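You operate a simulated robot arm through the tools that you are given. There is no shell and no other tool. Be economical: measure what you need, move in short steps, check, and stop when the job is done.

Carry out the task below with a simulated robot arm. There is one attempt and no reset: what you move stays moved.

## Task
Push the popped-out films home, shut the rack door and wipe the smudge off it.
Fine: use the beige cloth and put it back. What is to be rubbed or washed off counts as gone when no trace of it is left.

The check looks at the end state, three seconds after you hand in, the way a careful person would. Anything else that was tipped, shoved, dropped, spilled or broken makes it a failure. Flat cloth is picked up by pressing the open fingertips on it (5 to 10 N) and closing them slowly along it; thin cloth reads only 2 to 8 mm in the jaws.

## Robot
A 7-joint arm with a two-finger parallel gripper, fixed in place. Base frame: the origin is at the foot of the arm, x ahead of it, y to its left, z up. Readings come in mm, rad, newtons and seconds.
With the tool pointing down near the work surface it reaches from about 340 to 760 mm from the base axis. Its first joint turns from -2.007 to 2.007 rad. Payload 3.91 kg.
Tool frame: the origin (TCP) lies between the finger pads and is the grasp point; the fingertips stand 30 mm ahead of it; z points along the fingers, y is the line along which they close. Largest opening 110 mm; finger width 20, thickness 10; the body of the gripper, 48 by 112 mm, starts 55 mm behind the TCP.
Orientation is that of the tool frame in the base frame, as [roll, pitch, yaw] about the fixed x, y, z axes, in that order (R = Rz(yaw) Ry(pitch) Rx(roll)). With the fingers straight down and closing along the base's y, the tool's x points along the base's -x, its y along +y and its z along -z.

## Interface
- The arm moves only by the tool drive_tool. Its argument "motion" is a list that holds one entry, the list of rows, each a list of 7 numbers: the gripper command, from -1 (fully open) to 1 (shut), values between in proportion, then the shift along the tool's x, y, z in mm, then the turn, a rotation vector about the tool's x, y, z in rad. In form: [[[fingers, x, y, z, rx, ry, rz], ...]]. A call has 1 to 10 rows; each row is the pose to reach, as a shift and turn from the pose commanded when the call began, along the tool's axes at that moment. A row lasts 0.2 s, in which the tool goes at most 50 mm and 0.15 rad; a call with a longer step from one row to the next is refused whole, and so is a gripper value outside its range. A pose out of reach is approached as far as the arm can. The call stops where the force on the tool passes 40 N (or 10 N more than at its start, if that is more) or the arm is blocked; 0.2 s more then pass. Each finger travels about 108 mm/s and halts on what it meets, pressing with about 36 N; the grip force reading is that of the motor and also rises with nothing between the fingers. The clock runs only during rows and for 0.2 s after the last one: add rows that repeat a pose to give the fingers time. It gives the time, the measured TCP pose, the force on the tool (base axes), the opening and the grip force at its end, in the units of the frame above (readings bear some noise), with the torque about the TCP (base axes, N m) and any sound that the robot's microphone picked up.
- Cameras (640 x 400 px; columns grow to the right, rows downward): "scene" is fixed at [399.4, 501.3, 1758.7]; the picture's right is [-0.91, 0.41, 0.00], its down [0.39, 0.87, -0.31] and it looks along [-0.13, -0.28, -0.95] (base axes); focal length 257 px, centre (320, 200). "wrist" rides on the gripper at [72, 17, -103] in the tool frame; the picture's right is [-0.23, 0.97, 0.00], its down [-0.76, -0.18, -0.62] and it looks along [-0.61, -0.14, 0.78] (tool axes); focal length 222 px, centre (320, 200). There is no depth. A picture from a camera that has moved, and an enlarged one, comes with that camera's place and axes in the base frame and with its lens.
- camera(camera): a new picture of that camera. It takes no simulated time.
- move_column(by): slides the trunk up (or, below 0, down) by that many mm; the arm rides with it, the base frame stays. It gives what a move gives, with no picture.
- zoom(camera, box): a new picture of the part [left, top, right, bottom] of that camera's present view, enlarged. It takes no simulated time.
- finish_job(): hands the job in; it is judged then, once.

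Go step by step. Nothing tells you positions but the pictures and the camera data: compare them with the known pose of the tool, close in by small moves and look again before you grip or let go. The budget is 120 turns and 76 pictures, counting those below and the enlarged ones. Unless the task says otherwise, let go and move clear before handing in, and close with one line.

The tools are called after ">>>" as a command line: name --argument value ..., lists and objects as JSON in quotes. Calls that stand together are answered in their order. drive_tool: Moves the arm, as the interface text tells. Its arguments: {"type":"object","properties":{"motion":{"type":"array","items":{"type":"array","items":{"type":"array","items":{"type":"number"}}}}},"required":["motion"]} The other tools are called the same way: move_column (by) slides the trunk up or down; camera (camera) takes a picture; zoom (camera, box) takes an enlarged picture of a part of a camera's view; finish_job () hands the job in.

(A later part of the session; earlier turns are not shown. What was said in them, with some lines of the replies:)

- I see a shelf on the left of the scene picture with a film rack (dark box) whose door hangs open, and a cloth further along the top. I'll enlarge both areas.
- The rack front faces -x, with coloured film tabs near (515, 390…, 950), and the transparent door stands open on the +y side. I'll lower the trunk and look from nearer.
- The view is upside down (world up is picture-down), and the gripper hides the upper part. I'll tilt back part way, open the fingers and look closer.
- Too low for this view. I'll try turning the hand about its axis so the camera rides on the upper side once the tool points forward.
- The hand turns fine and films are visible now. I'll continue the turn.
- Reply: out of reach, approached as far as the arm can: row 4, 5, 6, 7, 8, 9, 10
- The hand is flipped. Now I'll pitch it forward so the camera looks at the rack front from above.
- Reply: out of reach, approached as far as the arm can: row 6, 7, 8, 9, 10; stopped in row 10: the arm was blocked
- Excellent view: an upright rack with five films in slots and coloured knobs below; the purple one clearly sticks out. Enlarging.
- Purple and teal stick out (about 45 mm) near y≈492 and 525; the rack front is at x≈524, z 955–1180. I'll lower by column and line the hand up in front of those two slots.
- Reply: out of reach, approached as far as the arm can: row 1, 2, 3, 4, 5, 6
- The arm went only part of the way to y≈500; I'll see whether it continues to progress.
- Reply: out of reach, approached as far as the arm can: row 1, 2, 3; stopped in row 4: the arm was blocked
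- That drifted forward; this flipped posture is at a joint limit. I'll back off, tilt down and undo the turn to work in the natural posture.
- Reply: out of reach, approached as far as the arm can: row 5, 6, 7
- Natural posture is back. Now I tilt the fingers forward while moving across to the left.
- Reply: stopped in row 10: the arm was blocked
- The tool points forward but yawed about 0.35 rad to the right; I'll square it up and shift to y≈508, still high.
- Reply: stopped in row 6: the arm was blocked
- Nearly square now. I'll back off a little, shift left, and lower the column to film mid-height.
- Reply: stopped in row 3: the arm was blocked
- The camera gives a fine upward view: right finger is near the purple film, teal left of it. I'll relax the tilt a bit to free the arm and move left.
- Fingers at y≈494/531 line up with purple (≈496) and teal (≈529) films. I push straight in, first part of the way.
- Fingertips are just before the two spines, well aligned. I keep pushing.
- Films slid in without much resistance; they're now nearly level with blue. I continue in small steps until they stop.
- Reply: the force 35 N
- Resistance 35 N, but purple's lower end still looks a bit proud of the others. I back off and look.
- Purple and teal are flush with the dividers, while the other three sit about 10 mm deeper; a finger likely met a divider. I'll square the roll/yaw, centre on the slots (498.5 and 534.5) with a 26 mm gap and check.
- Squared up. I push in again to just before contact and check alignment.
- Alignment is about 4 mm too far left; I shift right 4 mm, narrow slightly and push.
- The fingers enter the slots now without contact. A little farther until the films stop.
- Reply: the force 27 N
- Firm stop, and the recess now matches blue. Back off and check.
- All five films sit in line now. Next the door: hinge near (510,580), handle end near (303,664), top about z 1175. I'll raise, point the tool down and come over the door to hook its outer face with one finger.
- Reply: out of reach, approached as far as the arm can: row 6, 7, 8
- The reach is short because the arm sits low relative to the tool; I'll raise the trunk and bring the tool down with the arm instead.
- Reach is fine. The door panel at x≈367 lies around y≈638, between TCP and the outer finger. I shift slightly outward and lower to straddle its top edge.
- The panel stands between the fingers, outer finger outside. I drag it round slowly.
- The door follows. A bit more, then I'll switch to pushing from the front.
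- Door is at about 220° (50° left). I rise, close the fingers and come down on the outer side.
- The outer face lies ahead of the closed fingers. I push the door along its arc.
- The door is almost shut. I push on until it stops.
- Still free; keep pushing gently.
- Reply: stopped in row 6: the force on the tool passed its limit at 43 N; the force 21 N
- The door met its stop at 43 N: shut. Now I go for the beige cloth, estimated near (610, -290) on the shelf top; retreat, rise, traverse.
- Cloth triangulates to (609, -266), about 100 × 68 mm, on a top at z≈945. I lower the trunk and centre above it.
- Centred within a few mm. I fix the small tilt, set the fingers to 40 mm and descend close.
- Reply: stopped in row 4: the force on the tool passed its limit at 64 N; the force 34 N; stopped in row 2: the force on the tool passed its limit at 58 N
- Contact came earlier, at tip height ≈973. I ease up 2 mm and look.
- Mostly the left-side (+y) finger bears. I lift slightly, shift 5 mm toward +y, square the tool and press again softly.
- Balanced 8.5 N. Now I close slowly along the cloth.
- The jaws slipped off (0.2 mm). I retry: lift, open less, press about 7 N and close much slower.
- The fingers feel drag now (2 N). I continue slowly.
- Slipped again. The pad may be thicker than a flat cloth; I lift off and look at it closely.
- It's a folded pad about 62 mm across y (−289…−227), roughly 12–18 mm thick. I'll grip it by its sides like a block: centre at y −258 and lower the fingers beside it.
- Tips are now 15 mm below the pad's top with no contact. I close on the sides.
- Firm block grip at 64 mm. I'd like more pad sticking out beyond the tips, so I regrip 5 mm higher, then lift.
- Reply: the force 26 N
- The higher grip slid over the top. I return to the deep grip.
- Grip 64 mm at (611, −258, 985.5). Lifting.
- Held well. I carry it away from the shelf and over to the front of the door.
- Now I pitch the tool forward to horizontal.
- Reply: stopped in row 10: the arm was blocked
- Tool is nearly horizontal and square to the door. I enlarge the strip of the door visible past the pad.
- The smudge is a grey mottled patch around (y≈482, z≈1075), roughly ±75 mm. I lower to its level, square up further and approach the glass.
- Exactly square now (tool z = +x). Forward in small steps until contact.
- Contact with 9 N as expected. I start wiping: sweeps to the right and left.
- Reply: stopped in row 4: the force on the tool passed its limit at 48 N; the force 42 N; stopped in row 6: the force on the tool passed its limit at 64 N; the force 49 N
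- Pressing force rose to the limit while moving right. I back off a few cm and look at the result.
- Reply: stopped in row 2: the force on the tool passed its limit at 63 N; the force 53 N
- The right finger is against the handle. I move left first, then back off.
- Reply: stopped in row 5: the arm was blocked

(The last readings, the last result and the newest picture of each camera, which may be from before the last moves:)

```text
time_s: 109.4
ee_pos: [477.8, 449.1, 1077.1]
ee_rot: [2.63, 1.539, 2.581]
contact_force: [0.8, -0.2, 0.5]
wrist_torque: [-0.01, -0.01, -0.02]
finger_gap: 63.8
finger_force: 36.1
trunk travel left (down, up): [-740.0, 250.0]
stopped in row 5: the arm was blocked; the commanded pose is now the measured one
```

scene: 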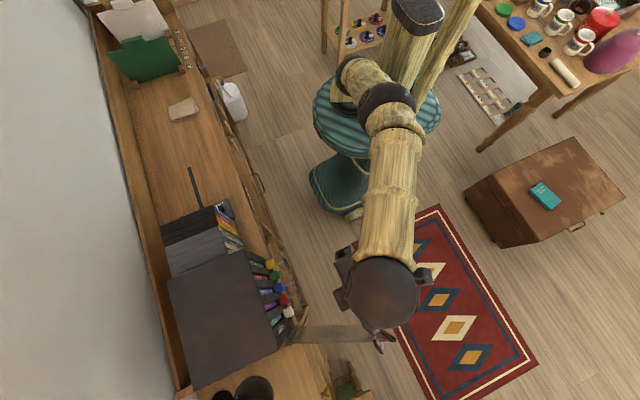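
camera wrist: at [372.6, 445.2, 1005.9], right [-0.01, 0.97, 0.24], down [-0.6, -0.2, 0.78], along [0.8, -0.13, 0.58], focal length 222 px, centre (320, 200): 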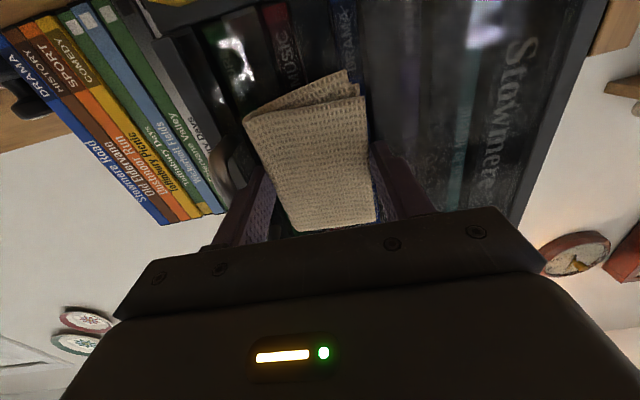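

Retreating while exactly horizontal hits a joint limit, so I relax the pitch slightly as I back off, then look.

>>> drive_tool --motion '[[[0.3, 0, 5, -6, 0, 0.05, 0], [0.3, 0, 10, -12, 0, 0.1, 0], [0.3, 0, 15, -20, 0, 0.16, 0], [0.3, 0, 20, -28, 0, 0.2, 0], [0.3, 0, 20, -28, 0, 0.2, 0]]]'

>>> camera --camera "wrist"

```text
time_s: 110.6
ee_pos: [460.0, 460.7, 1074.3]
ee_rot: [3.113, 1.346, 3.042]
contact_force: [0.2, -0.4, -0.5]
wrist_torque: [-0.01, 0.02, 0.02]
finger_gap: 64.0
finger_force: 36.3
trunk travel left (down, up): [-740.0, 250.0]
```

```text
14 pictures are left
camera wrist: at [344.0, 486.1, 1027.5], right [0.12, 0.97, 0.23], down [-0.45, -0.15, 0.88], along [0.88, -0.21, 0.42], focal length 222 px, centre (320, 200)
```

wrist: 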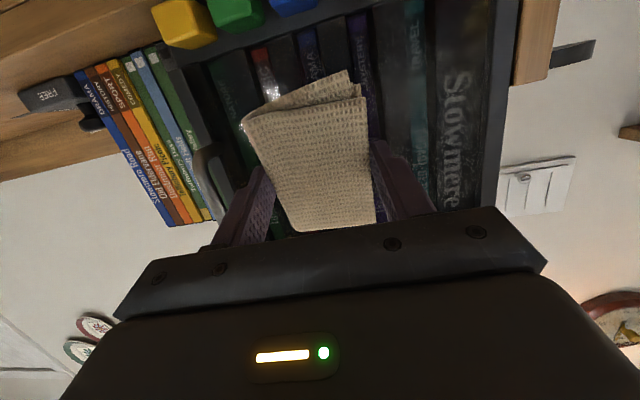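

Some haze still shows on the hinge side. I return to the glass, squared, slightly further left and wipe with less pressure.

>>> drive_tool --motion '[[[0.3, -6, 5, 1, -0.017, -0.05, -0.004], [0.3, -11, 10, 2, -0.034, -0.11, -0.008], [0.3, -16, 15, 3, -0.051, -0.17, -0.012], [0.3, -21.5, 20.8, 4.8, -0.068, -0.21, -0.016], [0.3, -21.5, 20.8, 4.8, -0.068, -0.21, -0.016]]]'

```text
time_s: 111.8
ee_pos: [468.8, 483.0, 1101.9]
ee_rot: [2.445, 1.543, 2.447]
contact_force: [-0.1, 0.4, 0.4]
wrist_torque: [-0.02, 0.02, 0.02]
finger_gap: 64.3
finger_force: 36.1
trunk travel left (down, up): [-740.0, 250.0]
```

>>> drive_tool --motion '[[[0.3, 0, 0, 3, 0, 0, 0], [0.3, 0, 0, 5.5, 0, 0, 0], [0.3, 0, 0, 7, 0, 0, 0], [0.3, 0, 10, 7, 0, 0, 0], [0.3, 0, 20, 7, 0, 0, 0], [0.3, 0, 30, 7, 0, 0, 0], [0.3, 0, 40, 7, 0, 0, 0]]]'

```text
time_s: 113.4
ee_pos: [465.0, 532.6, 1097.8]
ee_rot: [2.689, 1.552, 2.713]
contact_force: [0.1, 0.3, -0.2]
wrist_torque: [0.02, 0.04, 0.0]
finger_gap: 63.9
finger_force: 35.9
trunk travel left (down, up): [-740.0, 250.0]
```

Drifted off the glass at y 532. I press forward here and stroke vertically.

>>> drive_tool --motion '[[[0.3, 0, -4, 4, 0, 0, 0], [0.3, 0, -8, 8, 0, 0, 0], [0.3, 0, -8, 10, 0, 0, 0], [0.3, 0, -8, 11.5, 0, 0, 0]]]'

```text
time_s: 114.4
ee_pos: [477.3, 523.6, 1096.4]
ee_rot: [2.688, 1.551, 2.712]
contact_force: [0.2, -0.2, 0.3]
wrist_torque: [0.03, -0.01, -0.04]
finger_gap: 64.1
finger_force: 36.3
trunk travel left (down, up): [-740.0, 250.0]
```

>>> drive_tool --motion '[[[0.3, 0, 0, 1.5, 0, 0, 0], [0.3, 0, 0, 3, 0, 0, 0], [0.3, 0, 0, 4, 0, 0, 0]]]'

```text
time_s: 115.2
ee_pos: [478.9, 526.7, 1097.9]
ee_rot: [2.686, 1.555, 2.708]
contact_force: [-13.4, -4.9, -3.6]
wrist_torque: [-0.01, 0.25, -0.49]
finger_gap: 63.9
finger_force: 36.9
trunk travel left (down, up): [-740.0, 250.0]
```

Contact 13 N. Vertical strokes here, then move right.

>>> drive_tool --motion '[[[0.3, 12, 0, 0, 0, 0, 0], [0.3, 24, 0, 0, 0, 0, 0], [0.3, 36, 0, 0, 0, 0, 0], [0.3, 48, 0, 0, 0, 0, 0], [0.3, 48, -12, 0, 0, 0, 0], [0.3, 48, -24, 0, 0, 0, 0], [0.3, 36, -24, 0, 0, 0, 0], [0.3, 24, -24, 0, 0, 0, 0], [0.3, 12, -24, 0, 0, 0, 0], [0.3, 0, -24, 0, 0, 0, 0]]]'

```text
time_s: 117.4
ee_pos: [479.9, 500.8, 1097.9]
ee_rot: [2.717, 1.554, 2.741]
contact_force: [-15.7, -0.3, -10.6]
wrist_torque: [0.27, 0.42, -0.36]
finger_gap: 63.9
finger_force: 36.0
trunk travel left (down, up): [-740.0, 250.0]
```

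Good controlled stroke at 16 N. Next column of strokes further right.

>>> drive_tool --motion '[[[0.3, -12, 0, -0.5, 0, 0, 0], [0.3, -24, 0, -0.5, 0, 0, 0], [0.3, -24, -12, -0.5, 0, 0, 0], [0.3, -24, -24, -0.5, 0, 0, 0], [0.3, -12, -24, -0.5, 0, 0, 0], [0.3, 0, -24, -0.5, 0, 0, 0], [0.3, 12, -24, -0.5, 0, 0, 0], [0.3, 24, -24, -0.5, 0, 0, 0], [0.3, 36, -24, -0.5, 0, 0, 0], [0.3, 48, -24, -0.5, 0, 0, 0]]]'

>>> drive_tool --motion '[[[0.3, 0, -12, -0.5, 0, 0, 0], [0.3, 0, -24, -0.5, 0, 0, 0], [0.3, 0, -32, -0.5, 0, 0, 0], [0.3, -12, -32, -0.5, 0, 0, 0], [0.3, -24, -32, -0.5, 0, 0, 0], [0.3, -36, -32, -0.5, 0, 0, 0], [0.3, -48, -32, -0.5, 0, 0, 0], [0.3, -60, -32, -0.5, 0, 0, 0], [0.3, -72, -32, -0.5, 0, 0, 0]]]'

```text
time_s: 119.6
ee_pos: [480.2, 474.7, 1048.1]
ee_rot: [2.66, 1.55, 2.683]
contact_force: [-5.4, -0.9, 4.0]
wrist_torque: [-0.12, -0.17, -0.13]
finger_gap: 64.1
finger_force: 35.5
trunk travel left (down, up): [-740.0, 250.0]
```

```text
time_s: 120.6
ee_pos: [482.4, 443.2, 1051.4]
ee_rot: [3.068, 1.55, 3.095]
contact_force: [-22.8, 9.6, -6.2]
wrist_torque: [0.18, -0.13, -0.34]
finger_gap: 64.0
finger_force: 36.2
trunk travel left (down, up): [-740.0, 250.0]
stopped in row 4: the force on the tool passed its limit at 43 N (the readings are from after the stop); the commanded pose is now the measured one
```

The finger meets the handle near y≈443; I step left a bit and stroke upward.

>>> drive_tool --motion '[[[0.3, 0, 6, -2, 0, 0, 0], [0.3, 0, 8, -2.5, 0, 0, 0], [0.3, -12, 8, -2.5, 0, 0, 0], [0.3, -24, 8, -2.5, 0, 0, 0], [0.3, -36, 8, -2.5, 0, 0, 0], [0.3, -48, 8, -2.5, 0, 0, 0], [0.3, -60, 8, -2.5, 0, 0, 0], [0.3, -72, 8, -2.5, 0, 0, 0]]]'

```text
time_s: 122.4
ee_pos: [481.0, 447.5, 1125.7]
ee_rot: [2.979, 1.553, 2.998]
contact_force: [-9.1, 2.0, -6.5]
wrist_torque: [0.19, 0.14, -0.27]
finger_gap: 64.1
finger_force: 35.7
trunk travel left (down, up): [-740.0, 250.0]
```

Good. Now I back off with relaxed pitch and check the glass.

>>> drive_tool --motion '[[[0.3, 0, 6, -6, 0, 0.05, 0], [0.3, 0, 12, -14, 0, 0.12, 0], [0.3, 0, 18, -24, 0, 0.2, 0], [0.3, 0, 20, -36, 0, 0.3, 0], [0.3, 0, 20, -50, 0, 0.4, 0], [0.3, 0, 20, -64, 0, 0.5, 0]]]'

>>> move_column --by 90

>>> zoom --camera "wrist" --box '[140, 0, 560, 240]'

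```text
time_s: 124.0
ee_pos: [439.8, 448.0, 1120.5]
ee_rot: [-3.117, 1.054, 3.133]
contact_force: [0.8, 0.0, 0.1]
wrist_torque: [0.03, 0.0, -0.01]
finger_gap: 64.0
finger_force: 36.2
trunk travel left (down, up): [-740.0, 250.0]
stopped in row 6: the arm was blocked; the commanded pose is now the measured one
```

```text
time_s: 125.2
ee_pos: [439.0, 449.6, 1210.7]
ee_rot: [-3.119, 1.055, 3.135]
contact_force: [-0.3, -0.6, 0.4]
wrist_torque: [0.01, -0.01, 0.0]
finger_gap: 64.1
finger_force: 36.2
trunk travel left (down, up): [-830.0, 160.0]
```

```text
1.52 times, centred on (350, 120) of wrist
camera zoom: at [312.4, 468.5, 1199.3], right [0.14, 0.97, 0.19], down [-0.17, -0.16, 0.97], along [0.98, -0.17, 0.14], focal length 338 px, centre (274, 322)
```

zoom: 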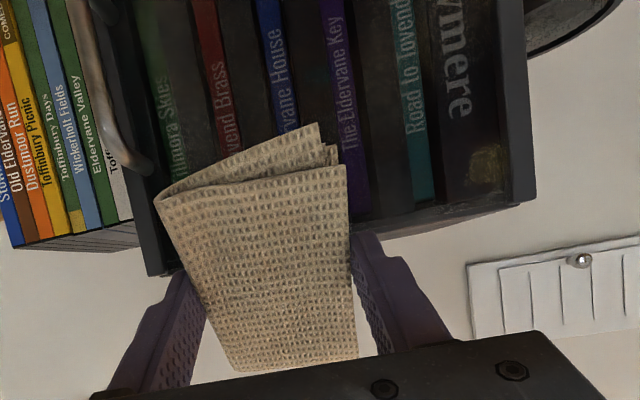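

The upper glass reads clear now. I raise further to see the middle and lower parts.

>>> move_column --by 110

>>> zoom --camera "wrist" --box '[170, 0, 470, 160]'

```text
time_s: 126.6
ee_pos: [438.6, 447.8, 1321.5]
ee_rot: [-3.119, 1.056, 3.133]
contact_force: [0.6, 0.2, 0.6]
wrist_torque: [0.01, 0.03, -0.02]
finger_gap: 64.0
finger_force: 36.8
trunk travel left (down, up): [-940.0, 50.0]
```

```text
2.13 times, centred on (320, 80) of wrist
camera zoom: at [312.5, 468.5, 1309.2], right [0.14, 0.97, 0.19], down [-0.17, -0.16, 0.97], along [0.98, -0.17, 0.14], focal length 474 px, centre (320, 456)
```

zoom: 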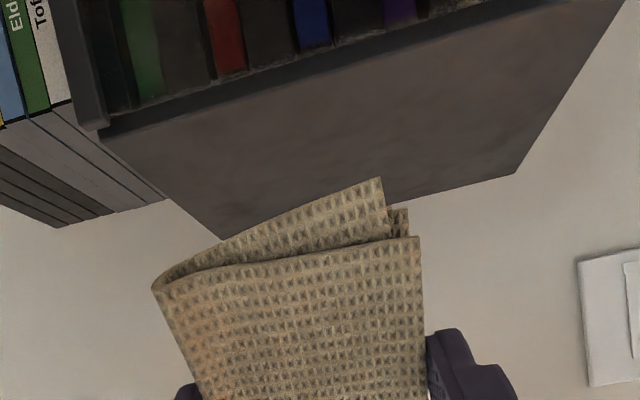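

I need to look lower: I tilt the tool down and look again.

>>> drive_tool --motion '[[[0.3, 0, 0, -5, 0, 0.14, 0], [0.3, 0, 0, -10, 0, 0.28, 0], [0.3, 0, 0, -20, 0, 0.42, 0], [0.3, 0, 0, -40, 0, 0.56, 0], [0.3, 0, 0, -60, 0, 0.65, 0]]]'

>>> zoom --camera "wrist" --box '[170, 10, 490, 180]'

```text
time_s: 127.8
ee_pos: [386.4, 451.4, 1352.0]
ee_rot: [-3.131, 0.404, 3.123]
contact_force: [0.7, 0.1, -0.8]
wrist_torque: [0.01, 0.0, -0.01]
finger_gap: 63.8
finger_force: 36.0
trunk travel left (down, up): [-940.0, 50.0]
```

```text
2.00 times, centred on (330, 95) of wrist
camera zoom: at [278.0, 470.8, 1418.9], right [0.23, 0.97, 0.08], down [0.45, -0.18, 0.87], along [0.86, -0.17, -0.48], focal length 444 px, centre (300, 410)
```

zoom: 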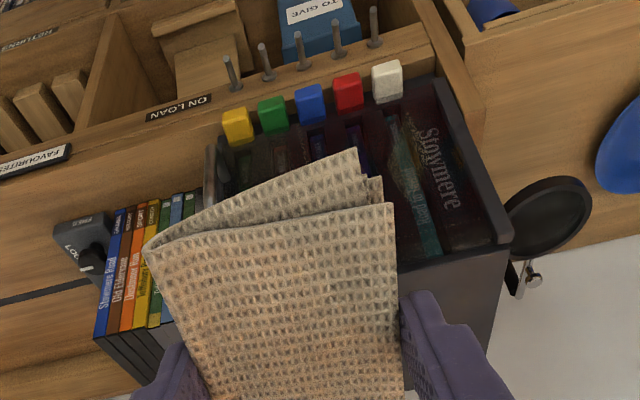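

The pad hides the centre; I shift sideways to see the whole door.

>>> drive_tool --motion '[[[0.3, 0, -40, 0, 0, 0, 0], [0.3, 0, -80, 0, 0, 0, 0], [0.3, 0, -120, 0, 0, 0, 0], [0.3, 0, -150, 0, 0, 0, 0]]]'

>>> zoom --camera "wrist" --box '[330, 10, 610, 180]'

```text
time_s: 128.8
ee_pos: [381.8, 300.8, 1352.3]
ee_rot: [-3.132, 0.406, 3.122]
contact_force: [0.3, -0.4, 0.4]
wrist_torque: [0.02, -0.02, 0.0]
finger_gap: 64.1
finger_force: 36.0
trunk travel left (down, up): [-940.0, 50.0]
```

```text
2.29 times, centred on (470, 95) of wrist
camera zoom: at [274.3, 321.0, 1418.3], right [0.23, 0.97, 0.08], down [0.45, -0.18, 0.87], along [0.86, -0.17, -0.48], focal length 508 px, centre (-23, 440)
```

zoom: 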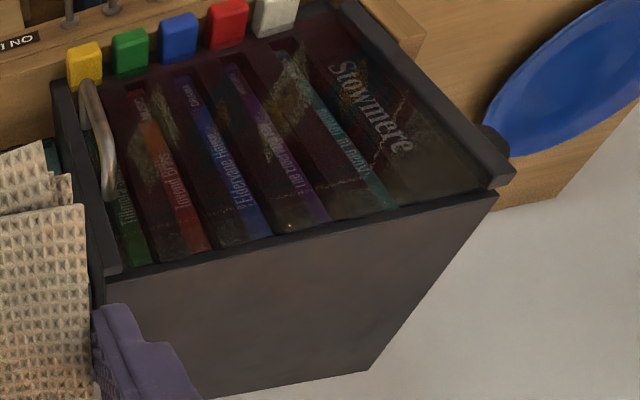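

Mostly clear; the diamonds are the rug's reflection. I enlarge the centre to look for remaining haze.

>>> zoom --camera "wrist" --box '[370, 20, 530, 120]'

```text
4.00 times, centred on (450, 70) of wrist
camera zoom: at [274.3, 321.0, 1418.3], right [0.23, 0.97, 0.08], down [0.45, -0.18, 0.87], along [0.86, -0.17, -0.48], focal length 888 px, centre (-200, 720)
```

zoom: 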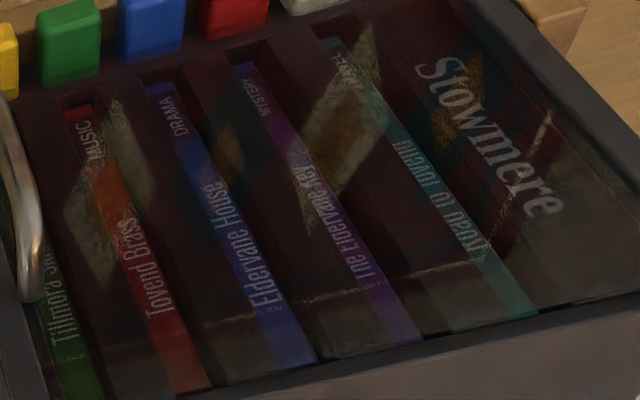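

It looks like only reflections remain. I check once more from a lower angle, where reflections differ.

>>> move_column --by -220

>>> zoom --camera "wrist" --box '[350, 0, 640, 200]'

```text
time_s: 131.2
ee_pos: [381.3, 302.7, 1131.8]
ee_rot: [-3.128, 0.405, 3.123]
contact_force: [0.6, -0.1, 0.6]
wrist_torque: [0.02, -0.01, -0.02]
finger_gap: 64.3
finger_force: 36.5
trunk travel left (down, up): [-720.0, 270.0]
```

```text
2.00 times, centred on (495, 100) of wrist
camera zoom: at [274.5, 322.5, 1198.1], right [0.23, 0.97, 0.08], down [0.45, -0.18, 0.87], along [0.86, -0.17, -0.48], focal length 444 px, centre (-30, 400)
```

zoom: 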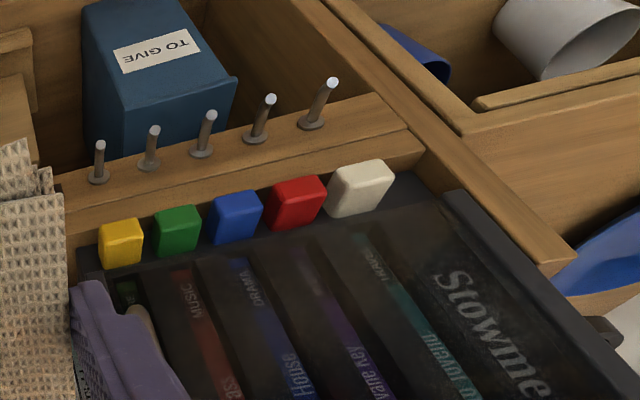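

>>> zoom --camera "wrist" --box '[440, 110, 600, 210]'

```text
4.00 times, centred on (520, 160) of wrist
camera zoom: at [274.5, 322.5, 1198.1], right [0.23, 0.97, 0.08], down [0.45, -0.18, 0.87], along [0.86, -0.17, -0.48], focal length 888 px, centre (-480, 360)
```

zoom: 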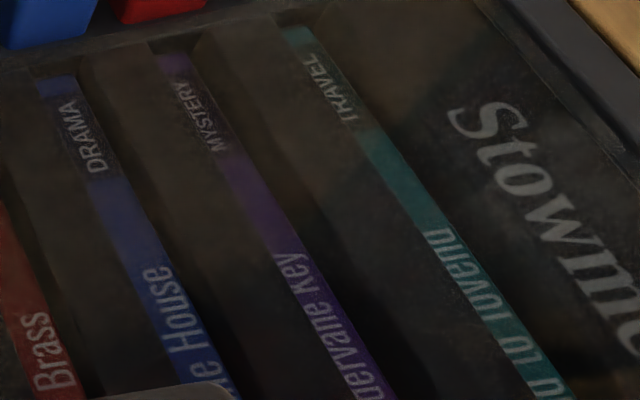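

>>> zoom --camera "wrist" --box '[520, 120, 616, 200]'

```text
5.00 times, centred on (568, 160) of wrist
camera zoom: at [274.5, 322.5, 1198.1], right [0.23, 0.97, 0.08], down [0.45, -0.18, 0.87], along [0.86, -0.17, -0.48], focal length 1111 px, centre (-920, 400)
```

zoom: 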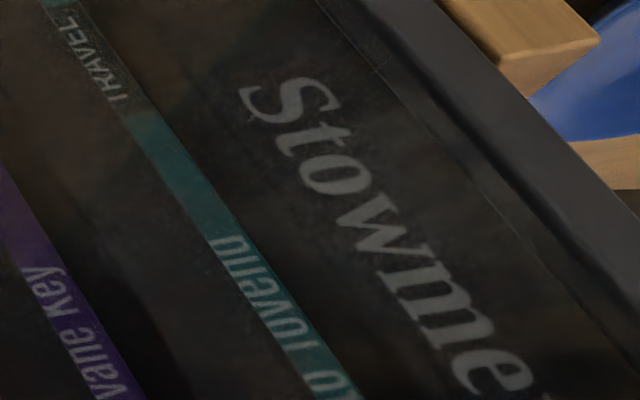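

The glass is clean: lettering crisp and only reflections. Now I return the cloth: tool upright and back along the front of the shelf.

>>> move_column --by 60

>>> drive_tool --motion '[[[0.3, 0, 0, 0, 0, 0.14, 0], [0.3, 0, 0, 0, 0, 0.28, 0], [0.3, 0, 0, 0, 0, 0.408, 0.0], [0.3, 0, 0, 0, 0, 0.408, 0.0]]]'

>>> drive_tool --motion '[[[0.3, 0, -40, 0, 0, 0, 0], [0.3, 0, -85, 0, 0, 0, 0], [0.3, 0, -130, 0, 0, 0, 0], [0.3, 0, -175, 0, 0, 0, 0], [0.3, 0, -220, 0, 0, 0, 0], [0.3, 0, -265, 0, 0, 0, 0], [0.3, -20, -305, 0, 0, 0, 0], [0.3, -50, -340, 0, 0, 0, 0], [0.3, -80, -375, 0, 0, 0, 0], [0.3, -110, -410, 0, 0, 0, 0]]]'

```text
time_s: 132.2
ee_pos: [383.6, 302.6, 1192.6]
ee_rot: [-3.129, 0.405, 3.123]
contact_force: [0.1, 0.0, -0.1]
wrist_torque: [0.0, 0.0, -0.01]
finger_gap: 64.0
finger_force: 35.9
trunk travel left (down, up): [-780.0, 210.0]
```

```text
time_s: 133.2
ee_pos: [381.9, 302.0, 1191.1]
ee_rot: [-3.132, -0.003, 3.117]
contact_force: [-1.2, 0.1, 0.0]
wrist_torque: [-0.02, -0.01, -0.01]
finger_gap: 63.8
finger_force: 36.1
trunk travel left (down, up): [-780.0, 210.0]
```

```text
time_s: 135.4
ee_pos: [484.5, -114.1, 1197.3]
ee_rot: [-3.129, -0.004, 3.118]
contact_force: [0.1, 0.7, -0.7]
wrist_torque: [0.01, 0.01, 0.01]
finger_gap: 64.1
finger_force: 35.2
trunk travel left (down, up): [-780.0, 210.0]
```

>>> drive_tool --motion '[[[0.3, -33, -35, 0, -0.003, 0, -0.01], [0.3, -66, -70, 0, -0.006, 0, -0.02], [0.3, -99, -106, 0, -0.01, 0, -0.03], [0.3, -130, -141, 0, -0.0125, 0, -0.038], [0.3, -130, -141, 45, -0.0125, 0, -0.038], [0.3, -130, -141, 90, -0.0125, 0, -0.038], [0.3, -130, -141, 135, -0.0125, 0, -0.038], [0.3, -130, -141, 170, -0.0125, 0, -0.038], [0.3, -130, -141, 190, -0.0125, 0, -0.038]]]'

>>> camera --camera "wrist"

```text
time_s: 137.4
ee_pos: [610.1, -258.1, 1006.0]
ee_rot: [3.14, -0.003, -3.128]
contact_force: [0.7, -0.4, -0.5]
wrist_torque: [0.01, -0.01, -0.01]
finger_gap: 64.1
finger_force: 35.8
trunk travel left (down, up): [-780.0, 210.0]
```

```text
5 pictures are left
camera wrist: at [535.9, -241.7, 1109.7], right [0.21, 0.98, 0.0], down [0.77, -0.17, 0.62], along [0.61, -0.13, -0.78], focal length 222 px, centre (320, 200)
```

wrist: 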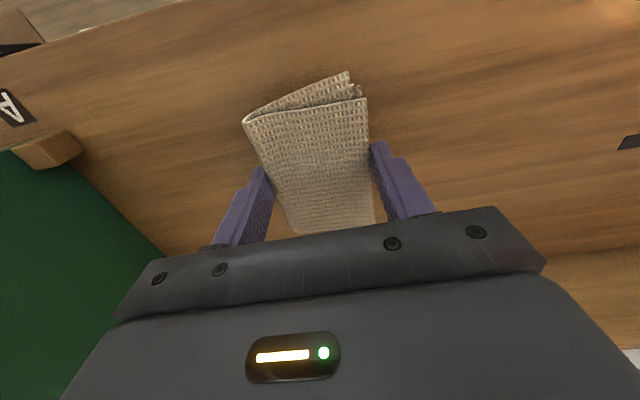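

Pad is above its original spot with the same attitude. I lower to the original grip height.

>>> drive_tool --motion '[[[0.3, 0, 0, 6, 0, 0, 0], [0.3, 0, 0, 11, 0, 0, 0], [0.3, 0, 0, 15, 0, 0, 0], [0.3, 0, 0, 17.5, 0, 0, 0], [0.3, 0, 0, 19.5, 0, 0, 0]]]'

```text
time_s: 138.6
ee_pos: [608.9, -256.0, 988.1]
ee_rot: [3.14, -0.005, -3.128]
contact_force: [-0.1, -0.4, -1.0]
wrist_torque: [0.04, 0.0, 0.0]
finger_gap: 64.0
finger_force: 35.6
trunk travel left (down, up): [-780.0, 210.0]
```

>>> drive_tool --motion '[[[0.3, 0, 0, 1.5, 0, 0, 0], [0.3, 0, 0, 3, 0, 0, 0], [0.3, 0, 0, 3, 0, 0, 0]]]'

```text
time_s: 139.4
ee_pos: [609.2, -257.5, 986.2]
ee_rot: [3.138, -0.004, -3.128]
contact_force: [0.4, 0.4, -1.2]
wrist_torque: [0.0, -0.01, 0.0]
finger_gap: 64.0
finger_force: 36.2
trunk travel left (down, up): [-780.0, 210.0]
```

No contact yet (the pad likely slid slightly up in the grip). A few more millimetres.

>>> drive_tool --motion '[[[0.3, 0, 0, 1, 0, 0, 0], [0.3, 0, 0, 2, 0, 0, 0], [0.3, 0, 0, 3, 0, 0, 0], [0.3, 0, 0, 3, 0, 0, 0]]]'

```text
time_s: 140.4
ee_pos: [609.2, -257.0, 982.4]
ee_rot: [3.14, -0.005, -3.125]
contact_force: [-0.6, -0.7, 0.9]
wrist_torque: [0.01, -0.01, 0.01]
finger_gap: 63.9
finger_force: 35.8
trunk travel left (down, up): [-780.0, 210.0]
```

>>> drive_tool --motion '[[[0.3, 0, 0, 1, 0, 0, 0], [0.3, 0, 0, 2, 0, 0, 0], [0.3, 0, 0, 2, 0, 0, 0]]]'

```text
time_s: 141.2
ee_pos: [608.1, -255.9, 982.3]
ee_rot: [-3.141, 0.0, -3.128]
contact_force: [1.4, -0.3, 13.7]
wrist_torque: [0.22, 0.48, 0.02]
finger_gap: 63.8
finger_force: 36.1
trunk travel left (down, up): [-780.0, 210.0]
```

Contact at 14 N: the pad rests on the shelf. I open slowly, rise and look.

>>> drive_tool --motion '[[[-0.25, 0, 0, -1, 0, 0, 0], [-0.4, 0, 0, -1, 0, 0, 0], [-0.6, 0, 0, -1, 0, 0, 0], [-0.6, 0, 0, -20, 0, 0, 0], [-0.6, 0, 0, -60, 0, 0, 0], [-0.6, 0, 0, -100, 0, 0, 0], [-0.6, 0, 0, -140, 0, 0, 0]]]'

>>> camera --camera "wrist"

```text
time_s: 142.8
ee_pos: [608.3, -253.3, 1120.3]
ee_rot: [3.139, -0.003, -3.128]
contact_force: [-0.9, -0.2, 0.7]
wrist_torque: [0.01, -0.01, -0.03]
finger_gap: 88.0
finger_force: 0.0
trunk travel left (down, up): [-780.0, 210.0]
```

```text
4 pictures are left
camera wrist: at [535.0, -238.5, 1223.6], right [0.21, 0.98, 0.0], down [0.77, -0.17, 0.62], along [0.61, -0.13, -0.78], focal length 222 px, centre (320, 200)
```

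wrist: 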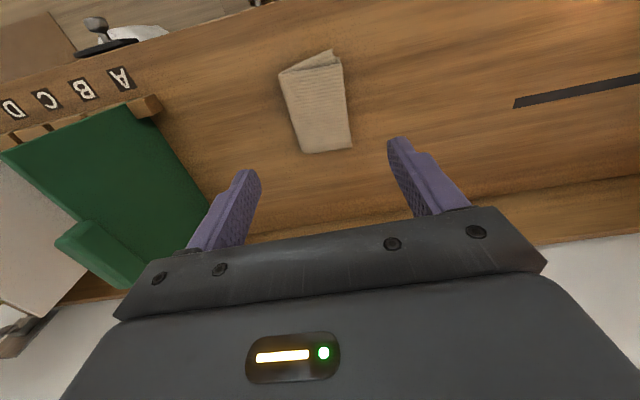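

The cloth lies back in place. I move clear and take one last look at the rack.

>>> drive_tool --motion '[[[-0.6, 10, 0, -40, 0, 0, 0], [-0.6, 40, 0, -80, 0, 0, 0], [-0.6, 80, 0, -90, 0, 0, 0], [-0.6, 120, 0, -90, 0, 0, 0], [-0.6, 160, 0, -90, 0, 0, 0]]]'

>>> camera --camera "scene"

>>> zoom --camera "scene" --box '[240, 235, 330, 355]'

```text
time_s: 144.0
ee_pos: [446.6, -260.1, 1211.0]
ee_rot: [3.141, -0.002, -3.126]
contact_force: [-0.3, 0.2, 0.1]
wrist_torque: [-0.01, -0.04, 0.03]
finger_gap: 87.9
finger_force: 0.0
trunk travel left (down, up): [-780.0, 210.0]
```

```text
3 pictures are left
```

scene: 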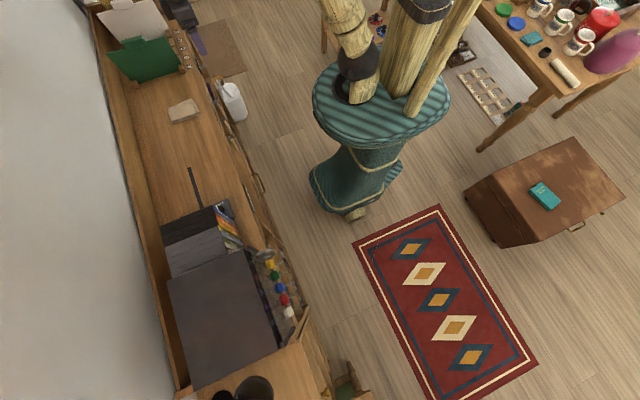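

```text
3.33 times, centred on (285, 295) of scene
camera zoom: at [399.4, 501.3, 1758.7], right [-0.91, 0.41, 0.0], down [0.39, 0.87, -0.31], along [-0.13, -0.28, -0.95], focal length 857 px, centre (437, -117)
```

zoom: 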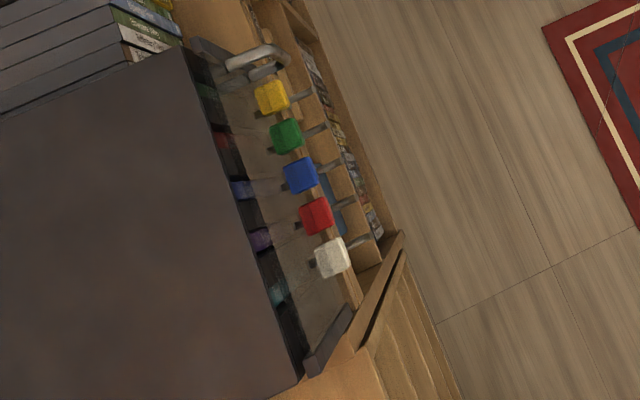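

The films are flush, the door is shut with both edges even against the rack, the glass is clear, and the cloth is back where it was. The arm is clear, so I'm handing in.

>>> finish_job

```text
The job is handed in.
```

I pushed the two popped-out films (purple and teal) home, shut the rack door, wiped the smudge off it and put the beige cloth back in its place. I could see no smudge left on the glass, only reflections of the rug and floor.
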